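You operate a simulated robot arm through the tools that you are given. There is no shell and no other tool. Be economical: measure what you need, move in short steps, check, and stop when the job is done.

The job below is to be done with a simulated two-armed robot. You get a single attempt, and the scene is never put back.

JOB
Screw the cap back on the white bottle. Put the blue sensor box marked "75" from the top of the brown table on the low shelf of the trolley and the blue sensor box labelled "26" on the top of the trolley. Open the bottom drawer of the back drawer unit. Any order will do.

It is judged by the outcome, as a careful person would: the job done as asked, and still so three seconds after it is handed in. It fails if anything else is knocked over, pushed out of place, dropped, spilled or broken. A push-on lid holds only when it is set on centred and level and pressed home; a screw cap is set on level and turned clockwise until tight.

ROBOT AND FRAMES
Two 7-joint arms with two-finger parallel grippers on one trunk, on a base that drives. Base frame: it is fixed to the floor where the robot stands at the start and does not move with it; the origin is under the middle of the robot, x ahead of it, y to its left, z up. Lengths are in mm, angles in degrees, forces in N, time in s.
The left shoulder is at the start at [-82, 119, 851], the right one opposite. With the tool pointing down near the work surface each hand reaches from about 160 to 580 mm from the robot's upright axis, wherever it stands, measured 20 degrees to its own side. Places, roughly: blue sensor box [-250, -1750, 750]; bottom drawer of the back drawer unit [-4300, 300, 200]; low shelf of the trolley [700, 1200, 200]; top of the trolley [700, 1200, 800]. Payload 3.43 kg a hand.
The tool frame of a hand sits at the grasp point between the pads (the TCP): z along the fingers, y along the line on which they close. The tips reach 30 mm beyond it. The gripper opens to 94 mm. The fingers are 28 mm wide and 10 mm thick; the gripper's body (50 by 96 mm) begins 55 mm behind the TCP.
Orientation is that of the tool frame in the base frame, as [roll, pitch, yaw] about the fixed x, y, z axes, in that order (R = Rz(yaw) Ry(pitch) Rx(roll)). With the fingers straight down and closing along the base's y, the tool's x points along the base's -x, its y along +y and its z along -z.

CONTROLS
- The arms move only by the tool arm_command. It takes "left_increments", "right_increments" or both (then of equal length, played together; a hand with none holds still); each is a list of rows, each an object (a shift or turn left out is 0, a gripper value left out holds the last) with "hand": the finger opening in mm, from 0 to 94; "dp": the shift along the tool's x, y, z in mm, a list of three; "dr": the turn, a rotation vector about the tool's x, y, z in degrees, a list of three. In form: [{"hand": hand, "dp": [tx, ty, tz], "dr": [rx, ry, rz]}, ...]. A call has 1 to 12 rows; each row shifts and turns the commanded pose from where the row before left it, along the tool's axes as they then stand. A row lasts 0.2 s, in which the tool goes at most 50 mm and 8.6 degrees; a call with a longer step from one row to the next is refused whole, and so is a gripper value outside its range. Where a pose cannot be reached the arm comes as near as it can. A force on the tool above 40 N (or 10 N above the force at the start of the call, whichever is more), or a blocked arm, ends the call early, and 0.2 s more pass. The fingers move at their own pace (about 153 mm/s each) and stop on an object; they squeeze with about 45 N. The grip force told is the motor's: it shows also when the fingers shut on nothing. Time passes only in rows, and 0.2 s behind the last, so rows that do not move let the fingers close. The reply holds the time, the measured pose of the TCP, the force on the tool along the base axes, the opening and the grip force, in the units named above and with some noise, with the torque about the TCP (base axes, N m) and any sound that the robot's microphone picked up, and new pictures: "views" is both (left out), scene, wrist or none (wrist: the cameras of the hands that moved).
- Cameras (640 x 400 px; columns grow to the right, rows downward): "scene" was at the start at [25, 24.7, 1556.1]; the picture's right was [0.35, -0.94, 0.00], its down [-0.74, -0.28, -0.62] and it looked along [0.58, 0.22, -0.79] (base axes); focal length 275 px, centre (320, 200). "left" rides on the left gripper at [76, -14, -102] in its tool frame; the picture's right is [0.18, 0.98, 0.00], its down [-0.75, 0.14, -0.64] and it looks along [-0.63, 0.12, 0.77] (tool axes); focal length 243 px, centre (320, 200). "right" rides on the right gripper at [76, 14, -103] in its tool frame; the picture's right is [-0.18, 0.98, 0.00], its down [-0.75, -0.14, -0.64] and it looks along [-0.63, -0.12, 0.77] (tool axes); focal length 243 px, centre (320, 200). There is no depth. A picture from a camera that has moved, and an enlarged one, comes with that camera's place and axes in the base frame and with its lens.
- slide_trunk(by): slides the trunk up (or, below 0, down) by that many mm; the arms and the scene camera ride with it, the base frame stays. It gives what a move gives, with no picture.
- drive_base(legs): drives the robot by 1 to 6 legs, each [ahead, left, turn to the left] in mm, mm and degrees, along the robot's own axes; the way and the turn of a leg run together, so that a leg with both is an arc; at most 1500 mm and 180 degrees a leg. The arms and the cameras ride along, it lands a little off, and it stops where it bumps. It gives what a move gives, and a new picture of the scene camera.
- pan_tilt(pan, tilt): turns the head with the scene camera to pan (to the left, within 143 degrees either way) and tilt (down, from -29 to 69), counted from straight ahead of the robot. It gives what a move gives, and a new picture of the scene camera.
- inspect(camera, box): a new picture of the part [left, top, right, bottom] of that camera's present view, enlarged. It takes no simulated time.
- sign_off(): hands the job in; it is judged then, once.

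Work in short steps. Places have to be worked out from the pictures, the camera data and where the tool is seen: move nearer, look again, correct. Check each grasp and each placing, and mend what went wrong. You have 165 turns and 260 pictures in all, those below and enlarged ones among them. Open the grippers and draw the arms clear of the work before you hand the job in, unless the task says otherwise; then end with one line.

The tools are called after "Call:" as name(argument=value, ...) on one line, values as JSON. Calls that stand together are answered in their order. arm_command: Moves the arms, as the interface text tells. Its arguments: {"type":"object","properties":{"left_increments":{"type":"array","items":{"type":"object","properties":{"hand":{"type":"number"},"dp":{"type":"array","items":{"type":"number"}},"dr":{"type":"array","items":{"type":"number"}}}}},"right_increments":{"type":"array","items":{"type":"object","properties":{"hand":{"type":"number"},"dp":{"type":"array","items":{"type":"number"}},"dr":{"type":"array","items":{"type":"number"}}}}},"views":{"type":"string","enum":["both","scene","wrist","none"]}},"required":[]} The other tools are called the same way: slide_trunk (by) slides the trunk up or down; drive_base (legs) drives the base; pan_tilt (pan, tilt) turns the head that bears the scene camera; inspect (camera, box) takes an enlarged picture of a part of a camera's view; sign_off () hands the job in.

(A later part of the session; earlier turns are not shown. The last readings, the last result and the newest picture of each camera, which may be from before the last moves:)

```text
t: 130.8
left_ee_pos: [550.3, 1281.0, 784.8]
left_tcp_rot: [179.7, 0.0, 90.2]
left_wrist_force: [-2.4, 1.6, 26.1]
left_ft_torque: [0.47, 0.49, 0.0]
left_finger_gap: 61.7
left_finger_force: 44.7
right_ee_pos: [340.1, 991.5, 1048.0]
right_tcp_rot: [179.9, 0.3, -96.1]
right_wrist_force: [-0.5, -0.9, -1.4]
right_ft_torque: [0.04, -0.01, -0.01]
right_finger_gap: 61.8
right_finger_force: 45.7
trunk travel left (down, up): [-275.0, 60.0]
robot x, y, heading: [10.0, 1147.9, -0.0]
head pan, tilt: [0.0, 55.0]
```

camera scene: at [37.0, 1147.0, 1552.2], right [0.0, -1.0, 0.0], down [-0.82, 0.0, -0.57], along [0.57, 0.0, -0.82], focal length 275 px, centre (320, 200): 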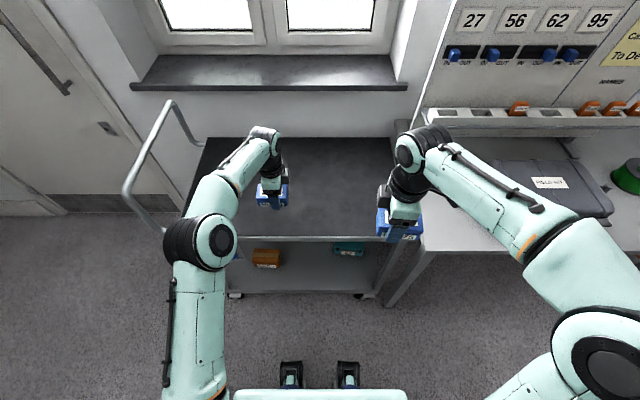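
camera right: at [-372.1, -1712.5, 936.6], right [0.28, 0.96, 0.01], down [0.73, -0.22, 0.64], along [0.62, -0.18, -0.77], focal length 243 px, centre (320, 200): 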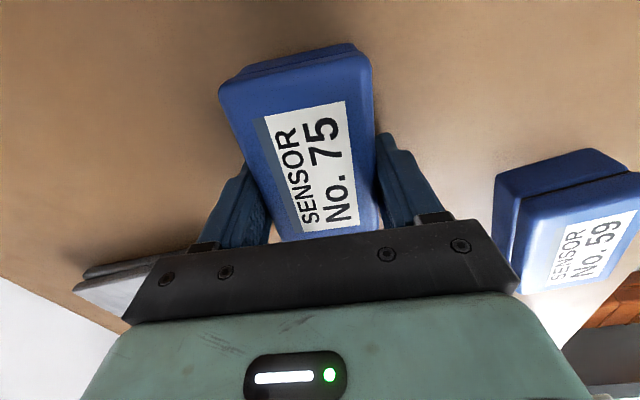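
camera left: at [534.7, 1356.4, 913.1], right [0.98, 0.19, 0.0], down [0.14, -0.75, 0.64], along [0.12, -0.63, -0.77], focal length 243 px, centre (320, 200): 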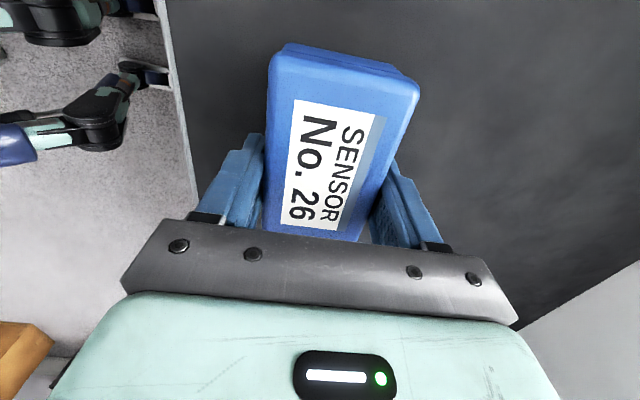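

The box has touched the trolley top (z of about 750). I'm easing the pressure, opening, and lifting off.

Call:
arm_command(left_increments=[{"dp": [0, 0, -3]}, {"hand": 66}, {"hand": 72}, {"hand": 82}, {"hand": 82}, {"dp": [0, 0, -15]}, {"dp": [0, 0, -35]}, {"dp": [0, 0, -45]}, {"dp": [0, 0, -45]}, {"dp": [0, 0, -45]}], views="both")

```text
t: 133.0
left_ee_pos: [547.2, 1279.7, 971.1]
left_tcp_rot: [-179.8, -0.1, 90.1]
left_wrist_force: [-0.1, -0.8, -0.9]
left_ft_torque: [0.02, -0.02, -0.01]
left_finger_gap: 82.0
left_finger_force: 0.0
left hand out of reach, approached as far as the arm can: row 10
right_ee_pos: [341.9, 991.1, 1046.9]
right_tcp_rot: [179.7, 0.2, -96.1]
right_wrist_force: [-0.2, 0.6, -1.1]
right_ft_torque: [0.03, 0.01, -0.01]
right_finger_gap: 61.6
right_finger_force: 45.1
trunk travel left (down, up): [-275.0, 60.0]
robot x, y, heading: [10.3, 1151.6, 0.1]
head pan, tilt: [0.0, 55.0]
camera scene: at [37.1, 1146.4, 1552.3], right [0.0, -1.0, 0.0], down [-0.82, 0.0, -0.57], along [0.57, 0.0, -0.82], focal length 275 px, centre (320, 200)
camera left: at [531.6, 1355.4, 1072.5], right [0.98, 0.19, 0.0], down [0.14, -0.75, 0.64], along [0.12, -0.63, -0.77], focal length 243 px, centre (320, 200)
```

scene: 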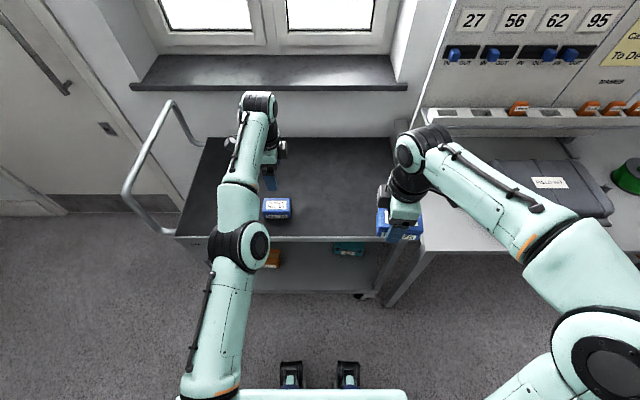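
left: 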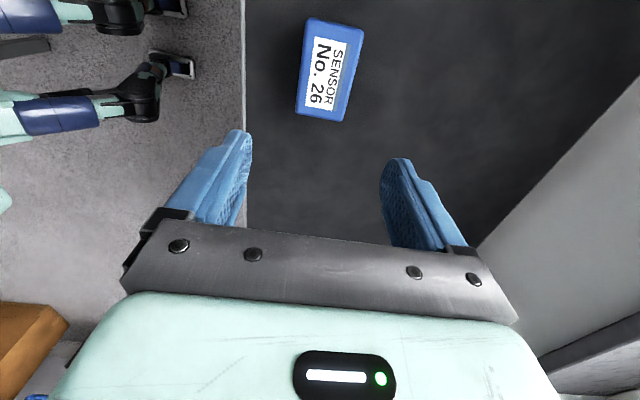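

Box 26 is on the trolley top. I'm retracting the left arm and squaring up the right hand before lowering the trunk for the low shelf.

Call:
arm_command(left_increments=[{"dp": [10, -40, 0]}, {"dp": [17, -40, -15]}, {"dp": [17, -40, -20]}, {"dp": [17, -40, -25]}, {"dp": [17, -40, -25]}, {"dp": [17, -40, -25]}, {"dp": [20, -20, -20]}], right_increments=[{"dr": [0, 0, -6]}, {"dp": [-20, 4, 0]}, {"dp": [-20, 4, 0]}, {"dp": [-20, 4, 0]}, {"dp": [-20, 4, 0]}, {"dp": [-10, 4, 0]}, {}], views="none")

Call:
slide_trunk(by=-275)

Call:
pan_tilt(pan=0, tilt=45)

```text
refused: row 4 steps farther than a row can; nothing moved
```

```text
t: 134.4
left_ee_pos: [528.8, 1280.8, 824.7]
left_tcp_rot: [-179.1, 0.3, 90.4]
left_wrist_force: [-3.8, -1.7, 13.1]
left_ft_torque: [0.09, -0.4, 0.03]
left_finger_gap: 79.8
left_finger_force: 0.0
right_ee_pos: [340.2, 992.3, 915.5]
right_tcp_rot: [179.5, 0.2, -96.1]
right_wrist_force: [-0.8, 0.2, -1.6]
right_ft_torque: [0.03, 0.02, -0.06]
right_finger_gap: 61.9
right_finger_force: 45.1
trunk travel left (down, up): [-146.0, 190.0]
robot x, y, heading: [11.3, 1149.3, -0.1]
head pan, tilt: [0.0, 55.0]
stopped: the force on the tool passed its limit at 62 N (the readings are from after the stop); the commanded pose is now the measured one
```

```text
t: 135.2
left_ee_pos: [527.7, 1281.5, 825.1]
left_tcp_rot: [-178.9, 0.4, 90.3]
left_wrist_force: [-4.3, -1.0, 14.3]
left_ft_torque: [0.14, -0.5, -0.01]
left_finger_gap: 79.5
left_finger_force: 0.1
right_ee_pos: [338.6, 992.0, 916.9]
right_tcp_rot: [179.5, 0.2, -96.0]
right_wrist_force: [0.3, 0.1, -1.9]
right_ft_torque: [0.01, 0.04, -0.01]
right_finger_gap: 61.9
right_finger_force: 45.4
trunk travel left (down, up): [-146.0, 190.0]
robot x, y, heading: [8.8, 1150.5, -0.3]
head pan, tilt: [0.0, 45.0]
camera scene: at [53.5, 1146.6, 1436.7], right [0.0, -1.0, 0.0], down [-0.71, 0.0, -0.71], along [0.71, 0.0, -0.71], focal length 275 px, centre (320, 200)
```

scene: 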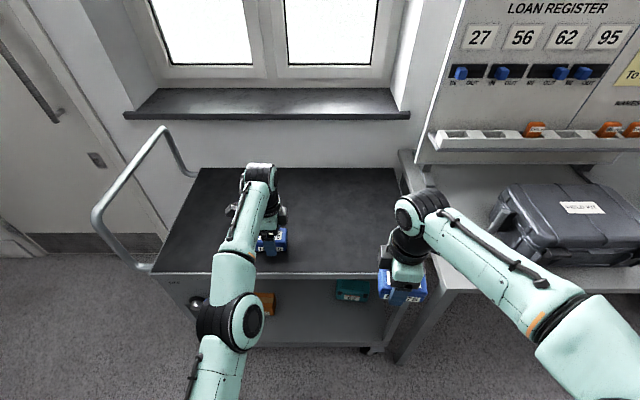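

The arm command was refused, and the trunk then lowered the left hand onto box 26. I'm lifting the left hand straight up now and checking the box.

Call:
arm_command(left_increments=[{"dp": [0, 0, -10]}, {"dp": [0, 0, -25]}, {"dp": [0, 0, -40]}, {"dp": [0, 0, -30]}], views="both")

Call:
inspect(camera="left", box=[220, 0, 420, 200])

```text
t: 136.2
left_ee_pos: [504.3, 1283.8, 899.3]
left_tcp_rot: [-178.6, 0.4, 90.2]
left_wrist_force: [0.0, -0.3, -0.2]
left_ft_torque: [0.01, 0.02, -0.01]
left_finger_gap: 82.1
left_finger_force: 0.1
left hand out of reach, approached as far as the arm can: row 2, 3, 4
right_ee_pos: [341.8, 992.1, 915.9]
right_tcp_rot: [179.3, 0.2, -96.1]
right_wrist_force: [-0.1, 1.0, -1.8]
right_ft_torque: [0.02, 0.0, -0.01]
right_finger_gap: 61.7
right_finger_force: 44.7
trunk travel left (down, up): [-146.0, 190.0]
robot x, y, heading: [9.8, 1149.9, -0.0]
head pan, tilt: [0.0, 45.0]
camera scene: at [55.4, 1146.9, 1436.7], right [0.0, -1.0, 0.0], down [-0.71, 0.0, -0.71], along [0.71, 0.0, -0.71], focal length 275 px, centre (320, 200)
camera left: at [490.3, 1359.8, 1001.7], right [0.98, 0.19, -0.02], down [0.16, -0.75, 0.64], along [0.1, -0.64, -0.77], focal length 243 px, centre (320, 200)
```

scene: 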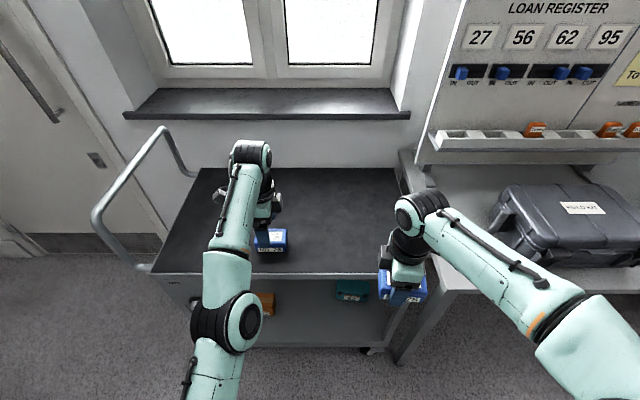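
left: 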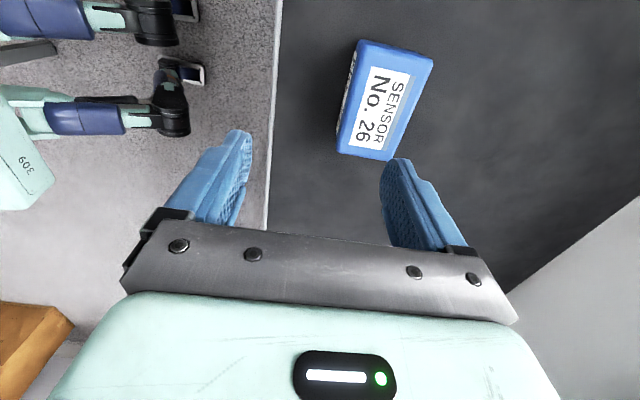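

```text
2.00 times, centred on (320, 100) of left
camera zoom: at [490.3, 1359.8, 1001.7], right [0.98, 0.19, -0.02], down [0.16, -0.75, 0.64], along [0.1, -0.64, -0.77], focal length 485 px, centre (320, 400)
```

zoom: 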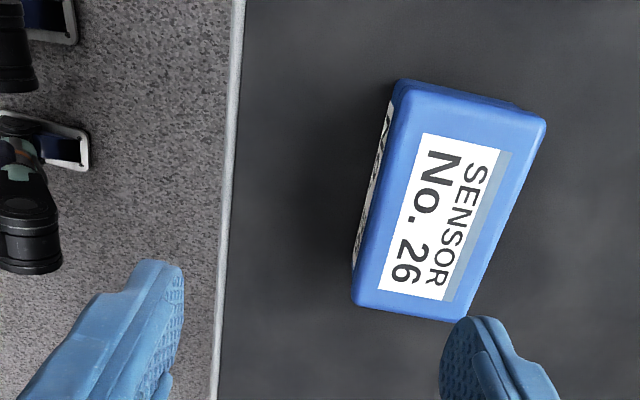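

Box 26 is fine, flat and closed on the trolley top. Now I'm retracting the left arm with smaller steps and shifting the right.

Call:
arm_command(left_increments=[{"dp": [0, -35, 0], "dr": [-1.3, 0, 0]}, {"dp": [8, -38, 0]}, {"dp": [8, -38, -10]}, {"dp": [14, -35, -20]}, {"dp": [14, -35, -20]}, {"dp": [14, -30, -20]}, {"dp": [14, -10, -30]}, {"dp": [0, 0, -40]}, {"dp": [0, 0, -40]}], right_increments=[{"dr": [0, 0, -6]}, {"dp": [-20, 4, 0]}, {"dp": [-20, 4, 0]}, {"dp": [-20, 4, 0]}, {"dp": [-20, 4, 0]}, {"dp": [-10, 4, 0]}, {}, {}, {}], views="scene")

```text
t: 138.2
left_ee_pos: [389.8, 1339.5, 1075.6]
left_tcp_rot: [179.6, 0.7, 89.7]
left_wrist_force: [-0.1, 3.4, 0.4]
left_ft_torque: [-0.22, 0.03, 0.0]
left_finger_gap: 82.1
left_finger_force: 0.1
left hand out of reach, approached as far as the arm can: row 1, 2, 3, 4, 8, 9
right_ee_pos: [319.9, 1081.1, 917.3]
right_tcp_rot: [179.5, 0.3, -90.1]
right_wrist_force: [0.8, -1.1, -1.3]
right_ft_torque: [0.05, -0.01, 0.02]
right_finger_gap: 62.0
right_finger_force: 45.3
trunk travel left (down, up): [-146.0, 190.0]
robot x, y, heading: [6.5, 1144.6, 0.3]
head pan, tilt: [0.0, 45.0]
camera scene: at [53.4, 1145.8, 1436.8], right [0.0, -1.0, 0.0], down [-0.71, 0.0, -0.71], along [0.71, 0.0, -0.71], focal length 275 px, centre (320, 200)
```

scene: 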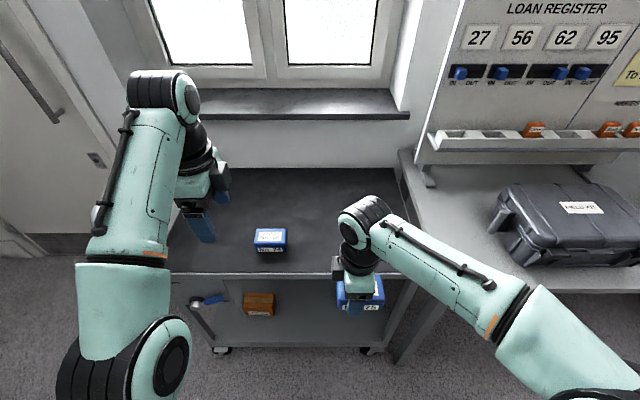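

I'm pulling the left hand further back, then checking before lowering the trunk.

Call:
arm_command(left_increments=[{"dp": [10, -35, 10]}, {"dp": [10, -35, 10]}, {"dp": [10, -35, 10]}, {"dp": [10, -20, 0]}, {}], views="none")

```text
t: 139.4
left_ee_pos: [265.1, 1384.7, 1043.4]
left_tcp_rot: [179.9, 0.2, 90.3]
left_wrist_force: [0.1, 0.0, -0.3]
left_ft_torque: [-0.03, -0.01, -0.01]
left_finger_gap: 82.1
left_finger_force: 0.1
right_ee_pos: [320.5, 1081.9, 918.1]
right_tcp_rot: [179.4, 0.2, -90.1]
right_wrist_force: [-0.9, -0.3, -2.0]
right_ft_torque: [0.01, -0.01, -0.01]
right_finger_gap: 61.9
right_finger_force: 45.0
trunk travel left (down, up): [-146.0, 190.0]
robot x, y, heading: [8.2, 1146.5, 0.2]
head pan, tilt: [0.0, 45.0]
```

Call:
slide_trunk(by=-146)

```text
t: 141.1
left_ee_pos: [265.9, 1382.4, 898.9]
left_tcp_rot: [179.9, 0.3, 90.3]
left_wrist_force: [0.3, -0.2, -0.4]
left_ft_torque: [0.01, 0.01, -0.02]
left_finger_gap: 82.0
left_finger_force: 0.1
right_ee_pos: [319.4, 1081.7, 771.3]
right_tcp_rot: [179.5, 0.3, -90.2]
right_wrist_force: [-0.1, 0.1, -1.0]
right_ft_torque: [0.07, -0.04, -0.04]
right_finger_gap: 61.7
right_finger_force: 45.1
trunk travel left (down, up): [0.0, 335.0]
robot x, y, heading: [11.7, 1147.4, -0.1]
head pan, tilt: [0.0, 45.0]
```

The trunk is fully down. I'm lowering the right hand straight down in front of the trolley.

Call:
arm_command(right_increments=[{"dp": [0, 0, 35]}, {"dp": [0, 0, 40]}, {"dp": [0, 0, 40]}, {"dp": [0, 0, 40]}, {"dp": [0, 0, 40]}, {"dp": [0, 0, 40]}, {"dp": [0, 0, 40]}, {"dp": [0, 0, 40]}, {"dp": [0, 0, 40]}, {"dp": [0, 0, 40]}, {"dp": [0, 0, 35]}], views="both")

```text
t: 143.5
left_ee_pos: [267.2, 1382.6, 898.1]
left_tcp_rot: [-180.0, 0.4, 90.4]
left_wrist_force: [1.2, 0.1, -0.3]
left_ft_torque: [0.03, -0.01, -0.01]
left_finger_gap: 81.9
left_finger_force: 0.0
right_ee_pos: [318.3, 1083.9, 342.1]
right_tcp_rot: [179.4, 0.3, -90.2]
right_wrist_force: [0.4, -0.3, -1.2]
right_ft_torque: [0.02, 0.02, -0.01]
right_finger_gap: 61.8
right_finger_force: 45.0
trunk travel left (down, up): [0.0, 335.0]
robot x, y, heading: [11.8, 1151.0, 0.1]
head pan, tilt: [0.0, 45.0]
camera scene: at [95.9, 1147.1, 1288.6], right [0.0, -1.0, 0.0], down [-0.71, 0.0, -0.71], along [0.71, 0.0, -0.71], focal length 275 px, centre (320, 200)
camera right: at [302.6, 1008.6, 445.2], right [-0.98, 0.19, 0.01], down [0.15, 0.75, 0.64], along [0.11, 0.63, -0.76], focal length 243 px, centre (320, 200)
```

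scene: 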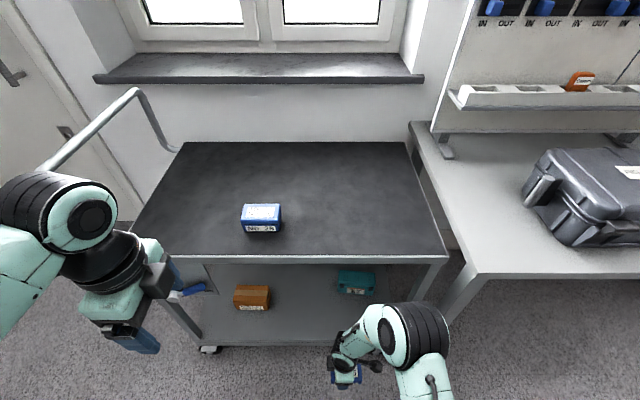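
right: 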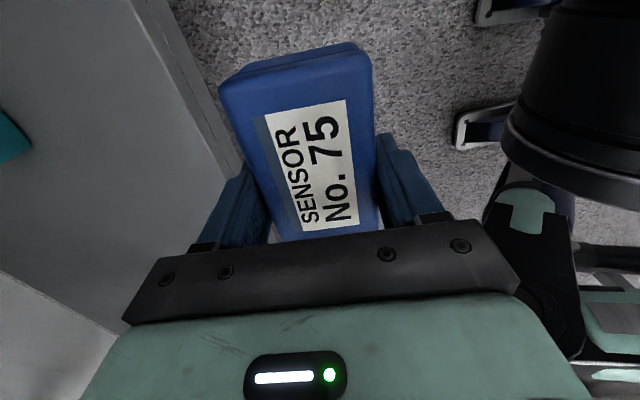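

The shelf is at about z 160. I'm lowering to TCP 242, then sliding in under the trolley top.

Call:
arm_command(right_increments=[{"dp": [0, 0, 35]}, {"dp": [0, 0, 35]}, {"dp": [0, 0, 30]}, {"dp": [0, -30, 0]}, {"dp": [0, -30, 0]}, {"dp": [0, -30, 0]}, {}], views="both")

```text
t: 145.1
left_ee_pos: [266.8, 1384.2, 897.6]
left_tcp_rot: [180.0, 0.4, 90.3]
left_wrist_force: [0.5, -0.1, -0.3]
left_ft_torque: [-0.01, 0.01, 0.03]
left_finger_gap: 82.3
left_finger_force: 0.1
right_ee_pos: [405.4, 1084.4, 238.7]
right_tcp_rot: [179.4, 0.3, -90.1]
right_wrist_force: [-1.1, 0.2, -1.3]
right_ft_torque: [0.02, 0.0, 0.03]
right_finger_gap: 61.7
right_finger_force: 45.1
trunk travel left (down, up): [0.0, 335.0]
robot x, y, heading: [9.0, 1147.0, 0.0]
head pan, tilt: [0.0, 45.0]
camera scene: at [95.8, 1147.0, 1288.6], right [0.0, -1.0, 0.0], down [-0.71, 0.0, -0.71], along [0.71, 0.0, -0.71], focal length 275 px, centre (320, 200)
camera right: at [390.5, 1009.0, 342.7], right [-0.98, 0.19, 0.01], down [0.15, 0.75, 0.64], along [0.11, 0.63, -0.77], focal length 243 px, centre (320, 200)
```

scene: 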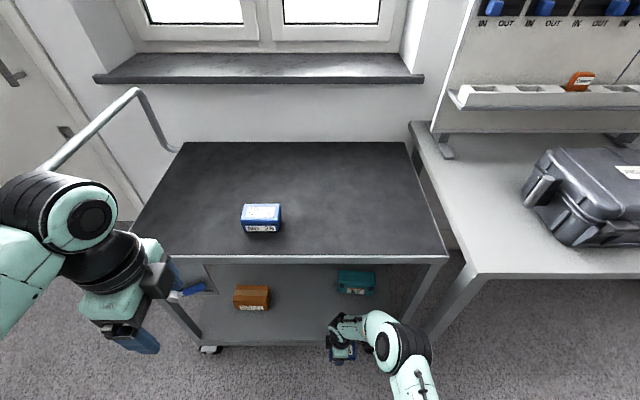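
right: 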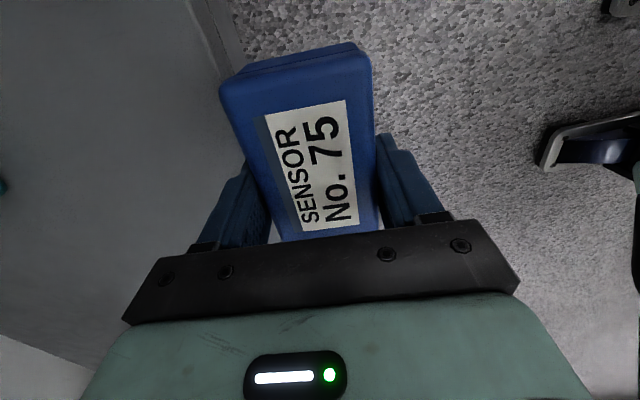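

Clear so far; I'm sliding in another 115 mm.

Call:
arm_command(right_increments=[{"dp": [0, -30, 0]}, {"dp": [0, -30, 0]}, {"dp": [0, -30, 0]}, {"dp": [0, -25, 0]}, {"dp": [0, 0, 15]}, {}], views="both")

```text
t: 146.5
left_ee_pos: [266.3, 1382.8, 898.3]
left_tcp_rot: [180.0, 0.4, 90.3]
left_wrist_force: [0.2, 0.5, 0.1]
left_ft_torque: [0.01, -0.01, -0.01]
left_finger_gap: 82.0
left_finger_force: 0.1
right_ee_pos: [496.1, 1081.7, 241.1]
right_tcp_rot: [179.4, 0.3, -90.2]
right_wrist_force: [0.1, 0.0, -1.0]
right_ft_torque: [-0.02, 0.01, 0.0]
right_finger_gap: 61.8
right_finger_force: 45.0
right hand out of reach, approached as far as the arm can: row 4, 5
trunk travel left (down, up): [0.0, 335.0]
robot x, y, heading: [9.6, 1150.1, -0.2]
head pan, tilt: [0.0, 45.0]
camera scene: at [95.9, 1147.0, 1288.6], right [0.0, -1.0, 0.0], down [-0.71, 0.0, -0.71], along [0.71, 0.0, -0.71], focal length 275 px, centre (320, 200)
camera right: at [482.5, 1007.3, 344.9], right [-0.98, 0.18, 0.01], down [0.15, 0.75, 0.64], along [0.11, 0.63, -0.77], focal length 243 px, centre (320, 200)
```

scene: 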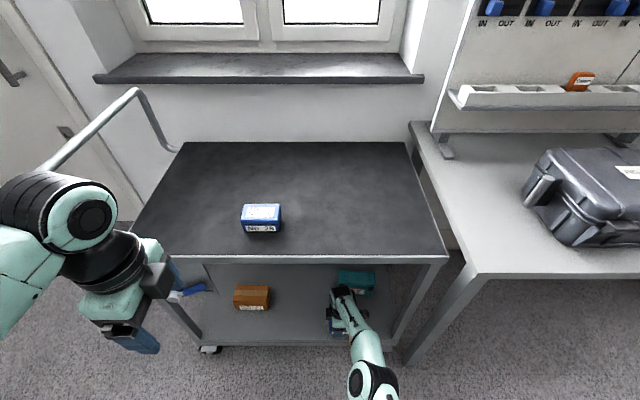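
right: 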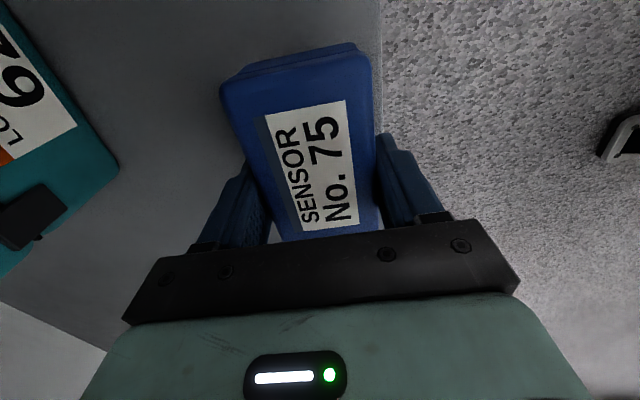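

The arm is at full stretch, so I'll nudge the base 70 mm forward and 40 mm left (away from the green box).

Call:
drive_base(legs=[[50, 40, 0]])

Call:
inspect(camera="right", box=[0, 0, 640, 400])

```text
t: 147.5
left_ee_pos: [316.6, 1423.3, 898.7]
left_tcp_rot: [180.0, 0.4, 90.3]
left_wrist_force: [-0.8, 0.5, 0.2]
left_ft_torque: [-0.03, 0.01, -0.01]
left_finger_gap: 82.1
left_finger_force: 0.0
right_ee_pos: [547.6, 1122.4, 241.2]
right_tcp_rot: [179.5, 0.2, -90.2]
right_wrist_force: [0.6, 0.2, -1.8]
right_ft_torque: [0.04, 0.0, -0.04]
right_finger_gap: 61.8
right_finger_force: 44.8
trunk travel left (down, up): [0.0, 335.0]
robot x, y, heading: [63.6, 1188.4, -0.2]
head pan, tilt: [0.0, 45.0]
camera scene: at [146.4, 1187.4, 1288.6], right [0.0, -1.0, 0.0], down [-0.71, 0.0, -0.71], along [0.71, 0.0, -0.71], focal length 275 px, centre (320, 200)
```

scene: 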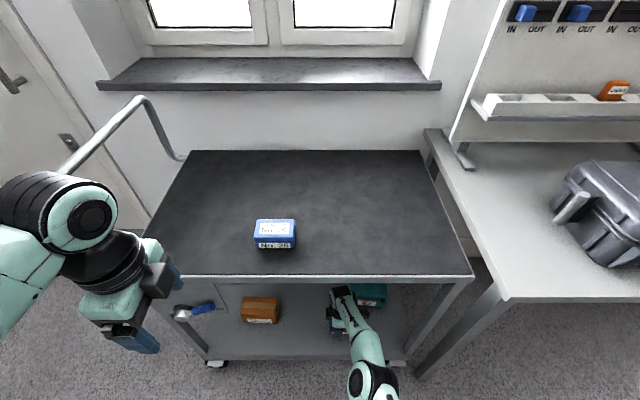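

```text
1.00 times, centred on (320, 200) of right (not enlarged: the box is as wide or as high as the picture)
camera zoom: at [532.9, 1047.1, 345.0], right [-0.98, 0.19, 0.01], down [0.15, 0.75, 0.64], along [0.11, 0.63, -0.77], focal length 243 px, centre (320, 200)
```

zoom: 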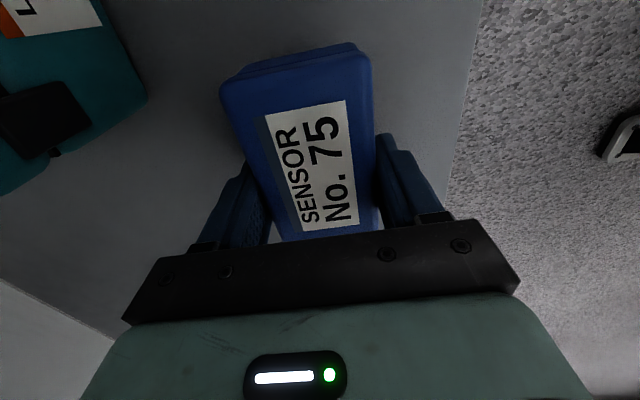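

I'm pulling back slightly and lowering toward the shelf.

Call:
arm_command(right_increments=[{"dp": [0, 20, 0]}, {"dp": [0, 15, 0]}, {"dp": [0, 0, 5]}, {}], views="none")

```text
t: 148.5
left_ee_pos: [316.1, 1422.2, 898.7]
left_tcp_rot: [-179.9, 0.5, 90.2]
left_wrist_force: [0.2, -0.4, 0.0]
left_ft_torque: [0.02, -0.01, 0.01]
left_finger_gap: 82.0
left_finger_force: 0.0
right_ee_pos: [512.5, 1122.7, 237.3]
right_tcp_rot: [179.5, 0.3, -90.1]
right_wrist_force: [-0.4, 0.7, -1.5]
right_ft_torque: [0.01, -0.02, 0.01]
right_finger_gap: 61.8
right_finger_force: 45.1
right hand out of reach, approached as far as the arm can: row 1
trunk travel left (down, up): [0.0, 335.0]
robot x, y, heading: [58.7, 1191.6, 0.0]
head pan, tilt: [0.0, 45.0]
```

Call:
arm_command(right_increments=[{"dp": [0, 0, 12]}, {"dp": [0, 0, 10]}, {"dp": [0, 0, 5]}, {"dp": [0, 0, 4]}, {"dp": [0, 0, 3]}, {"dp": [0, 0, 3]}, {}], views="wrist")

```text
t: 149.1
left_ee_pos: [316.9, 1422.1, 897.5]
left_tcp_rot: [-180.0, 0.4, 90.2]
left_wrist_force: [0.3, 0.0, 0.0]
left_ft_torque: [0.02, -0.02, 0.01]
left_finger_gap: 82.1
left_finger_force: 0.1
right_ee_pos: [513.1, 1122.5, 224.5]
right_tcp_rot: [179.2, 0.2, -90.2]
right_wrist_force: [-8.3, -2.5, 13.7]
right_ft_torque: [0.19, -0.18, -0.01]
right_finger_gap: 62.1
right_finger_force: 44.6
trunk travel left (down, up): [0.0, 335.0]
robot x, y, heading: [59.7, 1191.3, 0.2]
head pan, tilt: [0.0, 45.0]
stopped in row 2 (right hand): the force on the tool passed its limit at 46 N (the readings are from after the stop); the commanded pose is now the measured one
camera right: at [498.5, 1047.1, 327.2], right [-0.98, 0.19, 0.02], down [0.15, 0.75, 0.64], along [0.11, 0.63, -0.77], focal length 243 px, centre (320, 200)
```

right: 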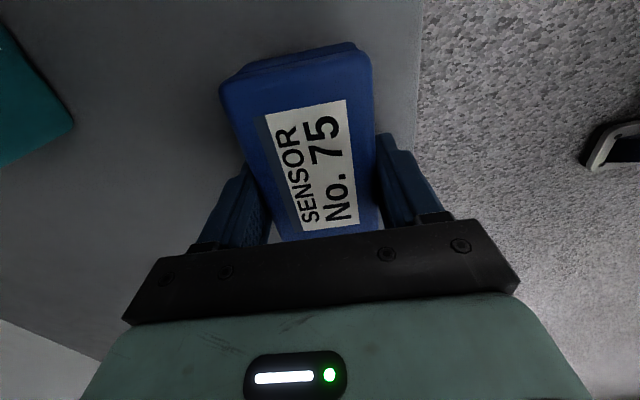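

Contact at TCP 224, consistent with a shelf surface at z of about 190 with its edge at x 453. I'm easing, opening and lifting the hand a little to check.

Call:
arm_command(right_increments=[{"dp": [0, 0, 0]}, {"hand": 65}, {"hand": 70}, {"hand": 80}, {"hand": 82}, {}], views="wrist")

```text
t: 150.5
left_ee_pos: [318.1, 1423.1, 898.4]
left_tcp_rot: [180.0, 0.4, 90.2]
left_wrist_force: [0.6, 0.3, 0.0]
left_ft_torque: [-0.02, 0.04, -0.01]
left_finger_gap: 82.1
left_finger_force: 0.1
right_ee_pos: [513.8, 1122.3, 222.9]
right_tcp_rot: [179.3, 0.2, -90.1]
right_wrist_force: [0.6, -0.1, 0.2]
right_ft_torque: [-0.02, 0.02, 0.03]
right_finger_gap: 82.1
right_finger_force: 0.0
trunk travel left (down, up): [0.0, 335.0]
robot x, y, heading: [59.7, 1185.8, 0.1]
head pan, tilt: [0.0, 45.0]
camera right: at [498.7, 1047.0, 326.2], right [-0.98, 0.19, 0.01], down [0.15, 0.75, 0.64], along [0.11, 0.63, -0.77], focal length 243 px, centre (320, 200)
```

right: 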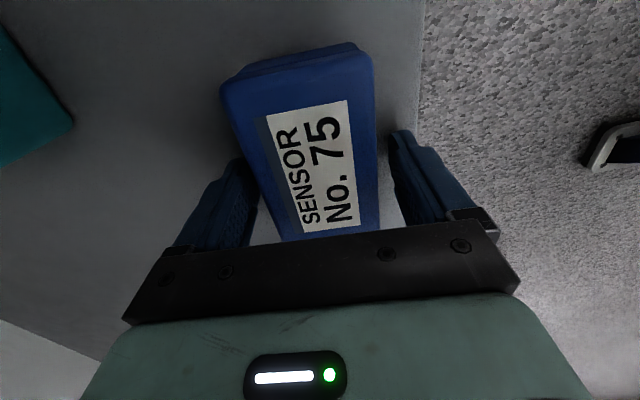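

Released cleanly. I'm lifting clear of the box and withdrawing from under the top.

Call:
arm_command(right_increments=[{"dp": [0, 0, -15]}, {"dp": [0, 0, -25]}, {"dp": [0, 0, -25]}, {"dp": [0, 0, -5]}, {"dp": [0, 30, 0]}, {"dp": [0, 35, 0]}, {"dp": [0, 35, 0]}, {"dp": [0, 35, 0]}, {"dp": [0, 35, 0]}, {"dp": [0, 20, 0]}], views="scene")

Call:
inspect(camera="scene", box=[200, 200, 480, 375])

```text
t: 152.7
left_ee_pos: [317.2, 1423.1, 898.1]
left_tcp_rot: [179.9, 0.4, 90.2]
left_wrist_force: [-0.6, 0.8, -1.3]
left_ft_torque: [0.01, 0.01, -0.02]
left_finger_gap: 81.9
left_finger_force: 0.0
right_ee_pos: [326.9, 1124.0, 295.2]
right_tcp_rot: [179.6, 0.3, -90.3]
right_wrist_force: [22.2, 0.9, -7.6]
right_ft_torque: [0.1, 0.33, 0.31]
right_finger_gap: 68.7
right_finger_force: 0.1
trunk travel left (down, up): [0.0, 335.0]
robot x, y, heading: [59.8, 1186.8, 0.2]
head pan, tilt: [0.0, 45.0]
camera scene: at [146.0, 1187.2, 1288.6], right [0.0, -1.0, 0.0], down [-0.71, 0.0, -0.71], along [0.71, 0.0, -0.71], focal length 275 px, centre (320, 200)
```

scene: 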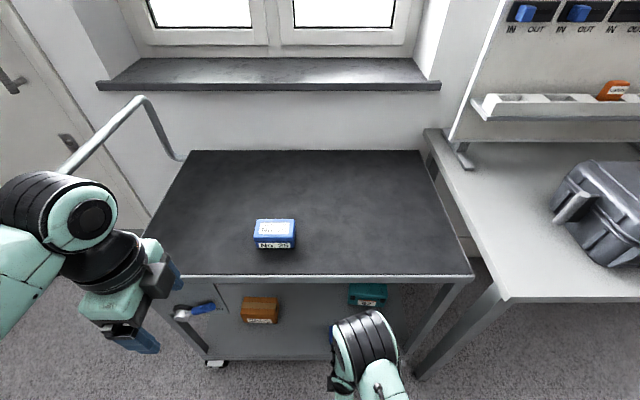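

```text
2.29 times, centred on (340, 288) of scene
camera zoom: at [146.0, 1187.2, 1288.6], right [0.0, -1.0, 0.0], down [-0.71, 0.0, -0.71], along [0.71, 0.0, -0.71], focal length 628 px, centre (274, 0)
```

zoom: 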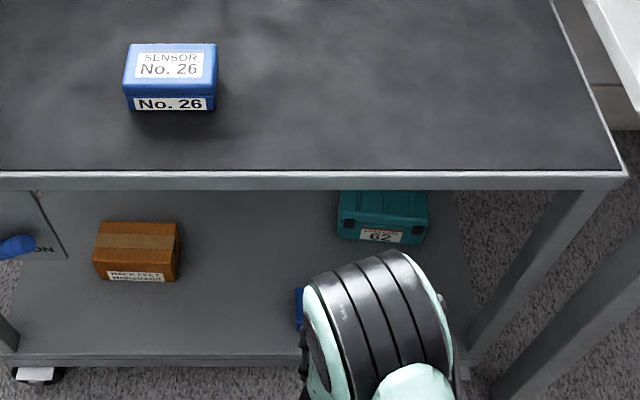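

Something is loading the right fingers (22 N in x, gap forced to 69). I'm looking through the right camera before moving.

Call:
inspect(camera="right", box=[0, 0, 640, 400])

```text
1.00 times, centred on (320, 200) of right (not enlarged: the box is as wide or as high as the picture)
camera zoom: at [312.4, 1048.6, 398.9], right [-0.98, 0.19, 0.01], down [0.15, 0.75, 0.65], along [0.12, 0.64, -0.76], focal length 243 px, centre (320, 200)
```

zoom: 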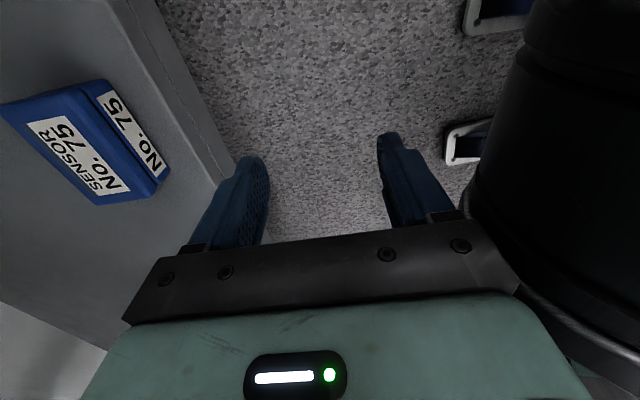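

Box 75 sits properly on the shelf; the finger is just touching the robot's own trunk column. I'm moving the hand forward off it, then backing the base away.

Call:
arm_command(right_increments=[{"dp": [0, -25, 0]}, {"dp": [0, -10, -20]}, {}], views="none")

Call:
drive_base(legs=[[-90, -20, 0]])

Call:
inspect(camera="scene", box=[200, 200, 480, 375])

```text
t: 153.5
left_ee_pos: [317.5, 1422.9, 898.8]
left_tcp_rot: [-179.9, 0.3, 90.3]
left_wrist_force: [-0.2, -0.5, 0.8]
left_ft_torque: [0.0, 0.03, 0.0]
left_finger_gap: 82.0
left_finger_force: 0.1
right_ee_pos: [358.4, 1123.4, 315.5]
right_tcp_rot: [179.0, 0.2, -90.1]
right_wrist_force: [0.7, 0.3, 0.3]
right_ft_torque: [0.03, 0.03, -0.03]
right_finger_gap: 82.1
right_finger_force: 0.0
trunk travel left (down, up): [0.0, 335.0]
robot x, y, heading: [60.1, 1190.9, -0.2]
head pan, tilt: [0.0, 45.0]
```

```text
t: 154.6
left_ee_pos: [225.8, 1404.0, 899.3]
left_tcp_rot: [180.0, 0.4, 90.3]
left_wrist_force: [-0.2, -0.2, 0.5]
left_ft_torque: [-0.01, -0.01, 0.02]
left_finger_gap: 82.0
left_finger_force: 0.0
right_ee_pos: [267.4, 1104.7, 315.8]
right_tcp_rot: [179.2, 0.1, -90.1]
right_wrist_force: [-0.7, -0.3, -0.5]
right_ft_torque: [-0.02, -0.01, -0.01]
right_finger_gap: 82.0
right_finger_force: 0.1
trunk travel left (down, up): [0.0, 335.0]
robot x, y, heading: [-31.7, 1170.0, 0.1]
head pan, tilt: [0.0, 45.0]
camera scene: at [54.7, 1167.7, 1288.6], right [0.0, -1.0, 0.0], down [-0.71, 0.0, -0.71], along [0.71, 0.0, -0.71], focal length 275 px, centre (320, 200)
```

scene: 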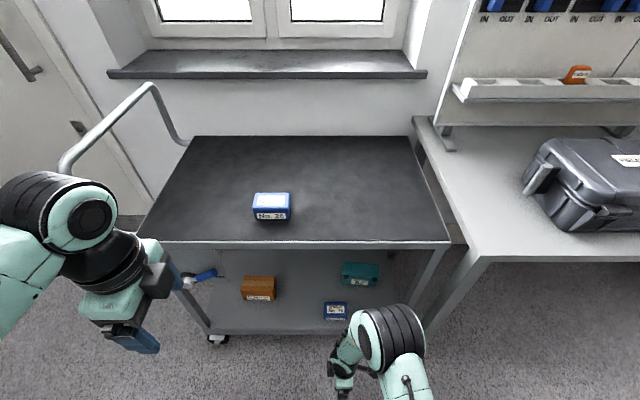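

```text
2.29 times, centred on (340, 288) of scene
camera zoom: at [54.7, 1167.7, 1288.6], right [0.0, -1.0, 0.0], down [-0.71, 0.0, -0.71], along [0.71, 0.0, -0.71], focal length 628 px, centre (274, 0)
```

zoom: 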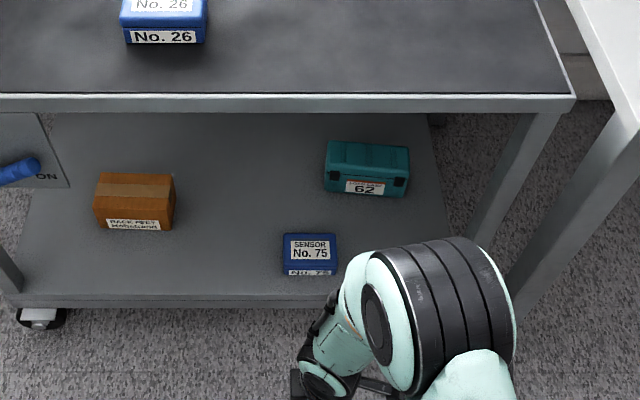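

Both boxes are placed properly and nothing else has moved. I'm raising the right hand to a travel height.

Call:
arm_command(right_increments=[{"dp": [0, 0, -40]}, {"dp": [0, 0, -45]}, {"dp": [0, 0, -45]}, {"dp": [0, 0, -45]}, {"dp": [0, 0, -45]}, {"dp": [0, 0, -45]}, {"dp": [0, 0, -45]}, {"dp": [0, 0, -45]}, {"dp": [0, 0, -45]}, {"dp": [0, 0, -45]}, {"dp": [0, 0, -45]}], views="none")

Call:
drive_base(legs=[[0, -900, 0]])

Call:
pan_tilt(pan=130, tilt=15)

Call:
pan_tilt(pan=-140, tilt=15)

```text
t: 157.0
left_ee_pos: [224.7, 1403.5, 898.2]
left_tcp_rot: [179.9, 0.3, 90.4]
left_wrist_force: [0.6, 0.4, -0.5]
left_ft_torque: [-0.02, 0.0, 0.0]
left_finger_gap: 81.9
left_finger_force: 0.1
right_ee_pos: [276.4, 1103.5, 803.8]
right_tcp_rot: [179.2, 0.2, -90.1]
right_wrist_force: [1.0, 0.1, 0.3]
right_ft_torque: [0.0, 0.01, 0.0]
right_finger_gap: 82.1
right_finger_force: 0.1
trunk travel left (down, up): [0.0, 335.0]
robot x, y, heading: [-28.0, 1168.1, 0.2]
head pan, tilt: [0.0, 45.0]
```

```text
t: 165.3
left_ee_pos: [226.5, 494.5, 897.7]
left_tcp_rot: [180.0, 0.4, 90.2]
left_wrist_force: [0.1, 0.6, 0.1]
left_ft_torque: [0.01, 0.0, -0.04]
left_finger_gap: 81.9
left_finger_force: 0.0
right_ee_pos: [277.2, 193.0, 803.8]
right_tcp_rot: [179.1, 0.2, -90.3]
right_wrist_force: [-0.3, -1.0, 0.8]
right_ft_torque: [0.03, 0.02, 0.0]
right_finger_gap: 81.9
right_finger_force: 0.0
trunk travel left (down, up): [0.0, 335.0]
robot x, y, heading: [-31.2, 260.5, -0.2]
head pan, tilt: [0.0, 45.0]
camera scene: at [55.1, 258.8, 1288.6], right [0.0, -1.0, 0.0], down [-0.71, 0.0, -0.71], along [0.71, 0.0, -0.71], focal length 275 px, centre (320, 200)
```

scene: 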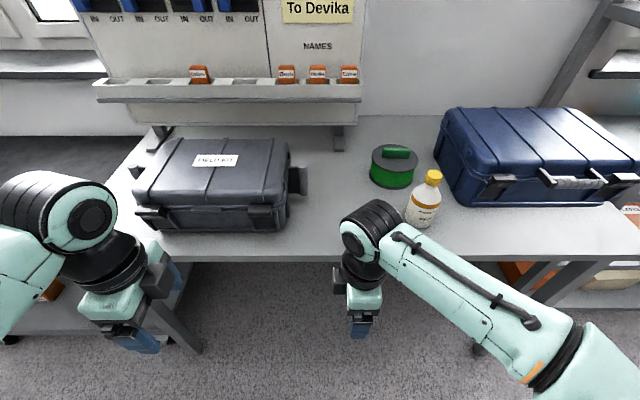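

```text
t: 167.4
left_ee_pos: [226.7, 493.6, 898.5]
left_tcp_rot: [180.0, 0.5, 90.1]
left_wrist_force: [0.0, -0.3, -0.2]
left_ft_torque: [-0.05, 0.0, -0.01]
left_finger_gap: 82.0
left_finger_force: 0.1
right_ee_pos: [276.8, 193.2, 803.8]
right_tcp_rot: [179.2, 0.3, -90.3]
right_wrist_force: [-0.1, 0.0, 0.4]
right_ft_torque: [0.02, 0.03, 0.02]
right_finger_gap: 81.9
right_finger_force: 0.0
trunk travel left (down, up): [0.0, 335.0]
robot x, y, heading: [-34.5, 261.2, -0.2]
head pan, tilt: [130.0, 15.0]
camera scene: at [-86.1, 330.6, 1335.4], right [0.77, 0.64, 0.0], down [0.17, -0.2, -0.97], along [-0.62, 0.74, -0.26], focal length 275 px, centre (320, 200)
```

scene: 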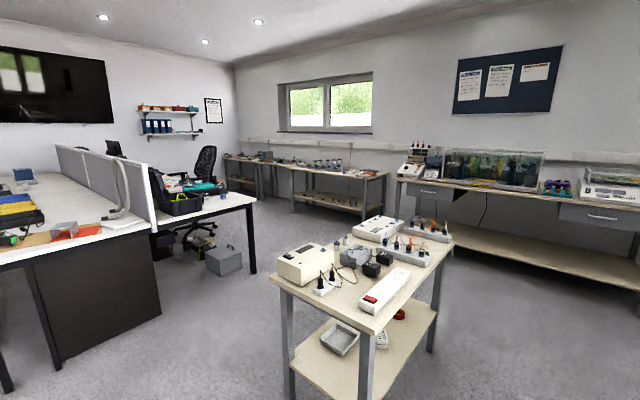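

```text
t: 171.2
left_ee_pos: [226.6, 494.5, 897.9]
left_tcp_rot: [-180.0, 0.4, 90.1]
left_wrist_force: [-0.6, -0.4, 0.4]
left_ft_torque: [-0.02, 0.0, 0.02]
left_finger_gap: 82.3
left_finger_force: 0.1
right_ee_pos: [277.0, 193.4, 803.6]
right_tcp_rot: [179.1, 0.2, -90.3]
right_wrist_force: [-0.1, 0.5, 0.0]
right_ft_torque: [0.01, 0.02, 0.0]
right_finger_gap: 81.9
right_finger_force: 0.1
trunk travel left (down, up): [0.0, 335.0]
robot x, y, heading: [-32.9, 257.9, -0.1]
head pan, tilt: [-140.0, 15.0]
camera scene: at [-97.9, 199.0, 1335.4], right [-0.64, 0.77, 0.0], down [0.2, 0.17, -0.97], along [-0.74, -0.62, -0.26], focal length 275 px, centre (320, 200)
```

scene: 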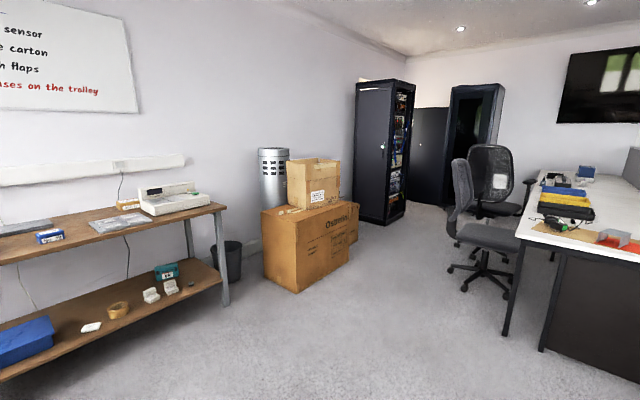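

I'm zooming toward the desk island to find the drawer units.

Call:
inspect(camera="scene", box=[430, 130, 640, 300])

```text
2.35 times, centred on (535, 215) of scene
camera zoom: at [-97.9, 199.0, 1335.4], right [-0.64, 0.77, 0.0], down [0.2, 0.17, -0.97], along [-0.74, -0.62, -0.26], focal length 646 px, centre (-186, 165)
```

zoom: 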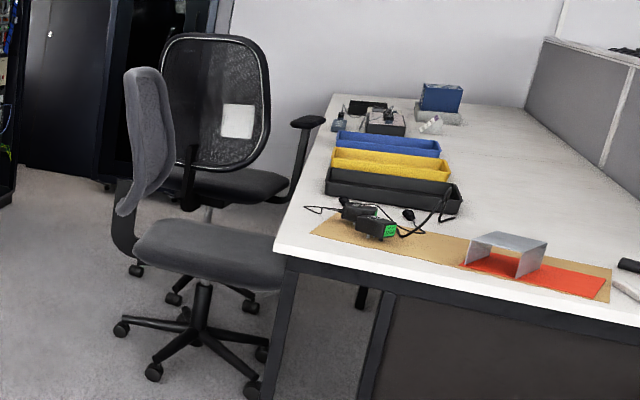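

I'm backing off, turning around and driving toward the far aisle.

Call:
drive_base(legs=[[-450, 0, 0], [0, 0, 90], [0, 0, 90], [900, 900, 0]])

Call:
pan_tilt(pan=0, tilt=20)

```text
t: 189.2
left_ee_pos: [-1675.7, -817.0, 898.4]
left_tcp_rot: [-180.0, 0.4, -92.2]
left_wrist_force: [-0.4, 0.2, 0.8]
left_ft_torque: [-0.01, -0.01, 0.01]
left_finger_gap: 82.0
left_finger_force: 0.1
right_ee_pos: [-1715.7, -514.5, 803.6]
right_tcp_rot: [179.3, 0.2, 87.4]
right_wrist_force: [-0.3, 0.7, -0.6]
right_ft_torque: [0.0, 0.0, -0.02]
right_finger_gap: 81.8
right_finger_force: 0.0
trunk travel left (down, up): [0.0, 335.0]
robot x, y, heading: [-1413.6, -594.3, 177.4]
head pan, tilt: [-140.0, 15.0]
camera scene: at [-1343.2, -538.8, 1335.4], right [0.61, -0.79, 0.0], down [-0.21, -0.16, -0.97], along [0.77, 0.59, -0.26], focal length 275 px, centre (320, 200)
```

scene: 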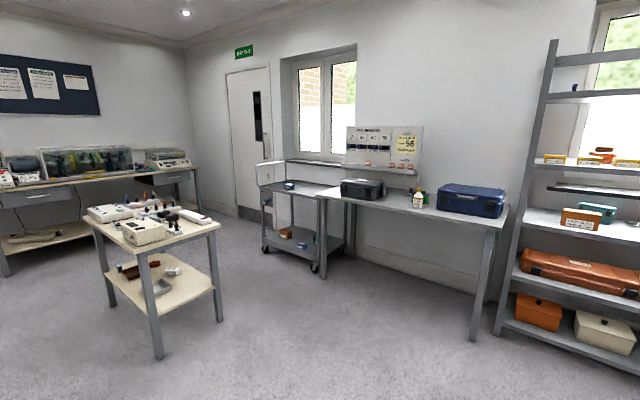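

```text
t: 191.4
left_ee_pos: [-1676.5, -817.2, 899.0]
left_tcp_rot: [179.9, 0.4, -92.2]
left_wrist_force: [0.3, 0.4, -0.1]
left_ft_torque: [-0.06, 0.0, 0.05]
left_finger_gap: 82.1
left_finger_force: 0.1
right_ee_pos: [-1714.7, -515.4, 805.3]
right_tcp_rot: [179.1, 0.2, 87.5]
right_wrist_force: [0.5, -0.3, -0.5]
right_ft_torque: [0.04, -0.03, 0.02]
right_finger_gap: 82.0
right_finger_force: 0.1
trunk travel left (down, up): [0.0, 335.0]
robot x, y, heading: [-1407.0, -595.1, 177.9]
head pan, tilt: [0.0, 20.0]
camera scene: at [-1510.2, -591.6, 1327.3], right [0.04, 1.0, 0.0], down [0.34, -0.01, -0.94], along [-0.94, 0.04, -0.34], focal length 275 px, centre (320, 200)
```

scene: 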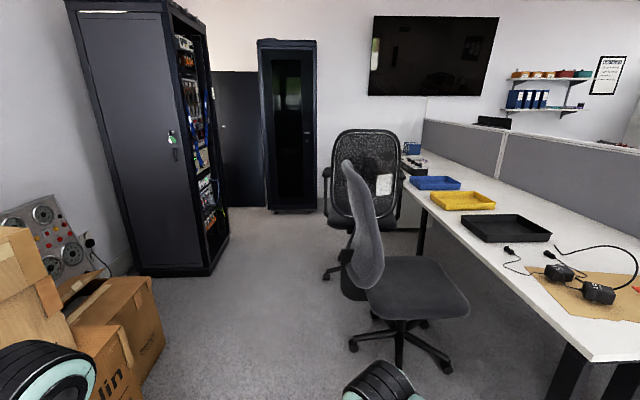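

Call:
inspect(camera="scene", box=[310, 120, 470, 250])

Call:
inspect(camera="scene", box=[0, 180, 480, 400])

```text
3.08 times, centred on (390, 185) of scene
camera zoom: at [-1510.2, -591.6, 1327.3], right [0.04, 1.0, 0.0], down [0.34, -0.01, -0.94], along [-0.94, 0.04, -0.34], focal length 845 px, centre (105, 246)
```

zoom: 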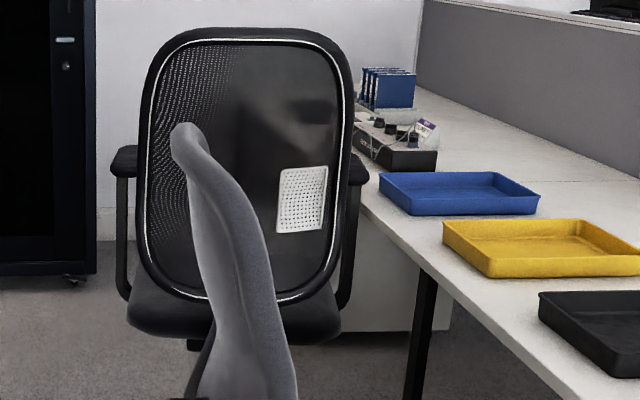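

```text
1.33 times, centred on (240, 290) of scene
camera zoom: at [-1510.2, -591.6, 1327.3], right [0.04, 1.0, 0.0], down [0.34, -0.01, -0.94], along [-0.94, 0.04, -0.34], focal length 366 px, centre (427, 80)
```

zoom: 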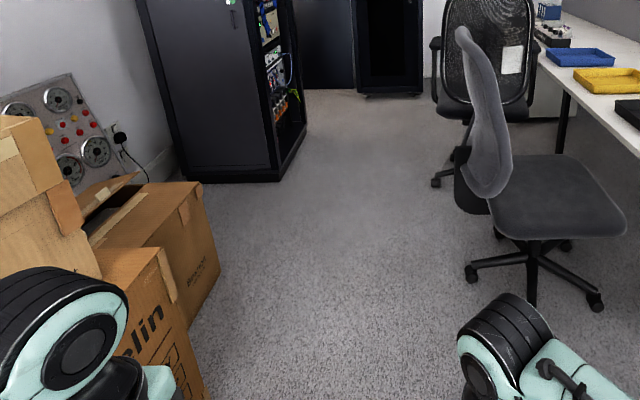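

The drawer unit is the white pedestal under the far end of the desk, beyond two chairs. I'm stretching the arms forward to narrow the robot, then checking its width.

Call:
arm_command(left_increments=[{"dp": [-22, 38, 0]}, {"dp": [-22, 38, 0]}, {"dp": [-22, 38, 0]}, {"dp": [-22, 38, 0]}, {"dp": [-22, 38, 0]}], right_increments=[{"dp": [0, -32, 0]}, {"dp": [0, -32, 0]}, {"dp": [0, -32, 0]}, {"dp": [0, -32, 0]}, {"dp": [0, -30, 0]}], views="none")

Call:
pan_tilt(pan=0, tilt=65)

```text
t: 192.6
left_ee_pos: [-1841.8, -712.0, 897.7]
left_tcp_rot: [-180.0, 0.3, -92.3]
left_wrist_force: [0.0, -1.0, -0.3]
left_ft_torque: [0.01, 0.04, -0.02]
left_finger_gap: 82.0
left_finger_force: 0.0
left hand out of reach, approached as far as the arm can: row 5
right_ee_pos: [-1870.8, -507.4, 802.6]
right_tcp_rot: [179.3, 0.1, 87.5]
right_wrist_force: [0.7, -0.2, -0.1]
right_ft_torque: [0.02, -0.01, -0.02]
right_finger_gap: 82.2
right_finger_force: 0.0
trunk travel left (down, up): [0.0, 335.0]
robot x, y, heading: [-1413.3, -597.7, 177.6]
head pan, tilt: [0.0, 20.0]
```

```text
t: 193.8
left_ee_pos: [-1842.5, -711.0, 897.9]
left_tcp_rot: [180.0, 0.3, -92.2]
left_wrist_force: [-0.3, -0.3, -0.7]
left_ft_torque: [0.01, 0.02, 0.04]
left_finger_gap: 82.0
left_finger_force: 0.0
right_ee_pos: [-1870.9, -508.0, 802.2]
right_tcp_rot: [179.2, 0.3, 87.3]
right_wrist_force: [-0.3, -0.9, 0.0]
right_ft_torque: [-0.01, 0.0, -0.02]
right_finger_gap: 82.2
right_finger_force: 0.1
trunk travel left (down, up): [0.0, 335.0]
robot x, y, heading: [-1411.3, -592.3, 177.4]
head pan, tilt: [0.0, 65.0]
camera scene: at [-1477.9, -593.1, 1263.6], right [0.04, 1.0, 0.0], down [0.91, -0.04, -0.42], along [-0.42, 0.02, -0.91], focal length 275 px, centre (320, 200)
```

scene: 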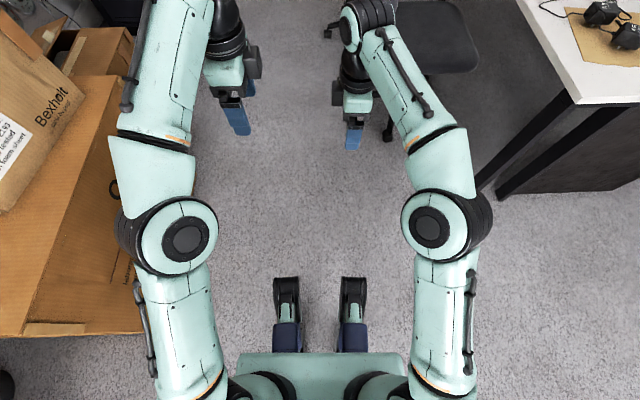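

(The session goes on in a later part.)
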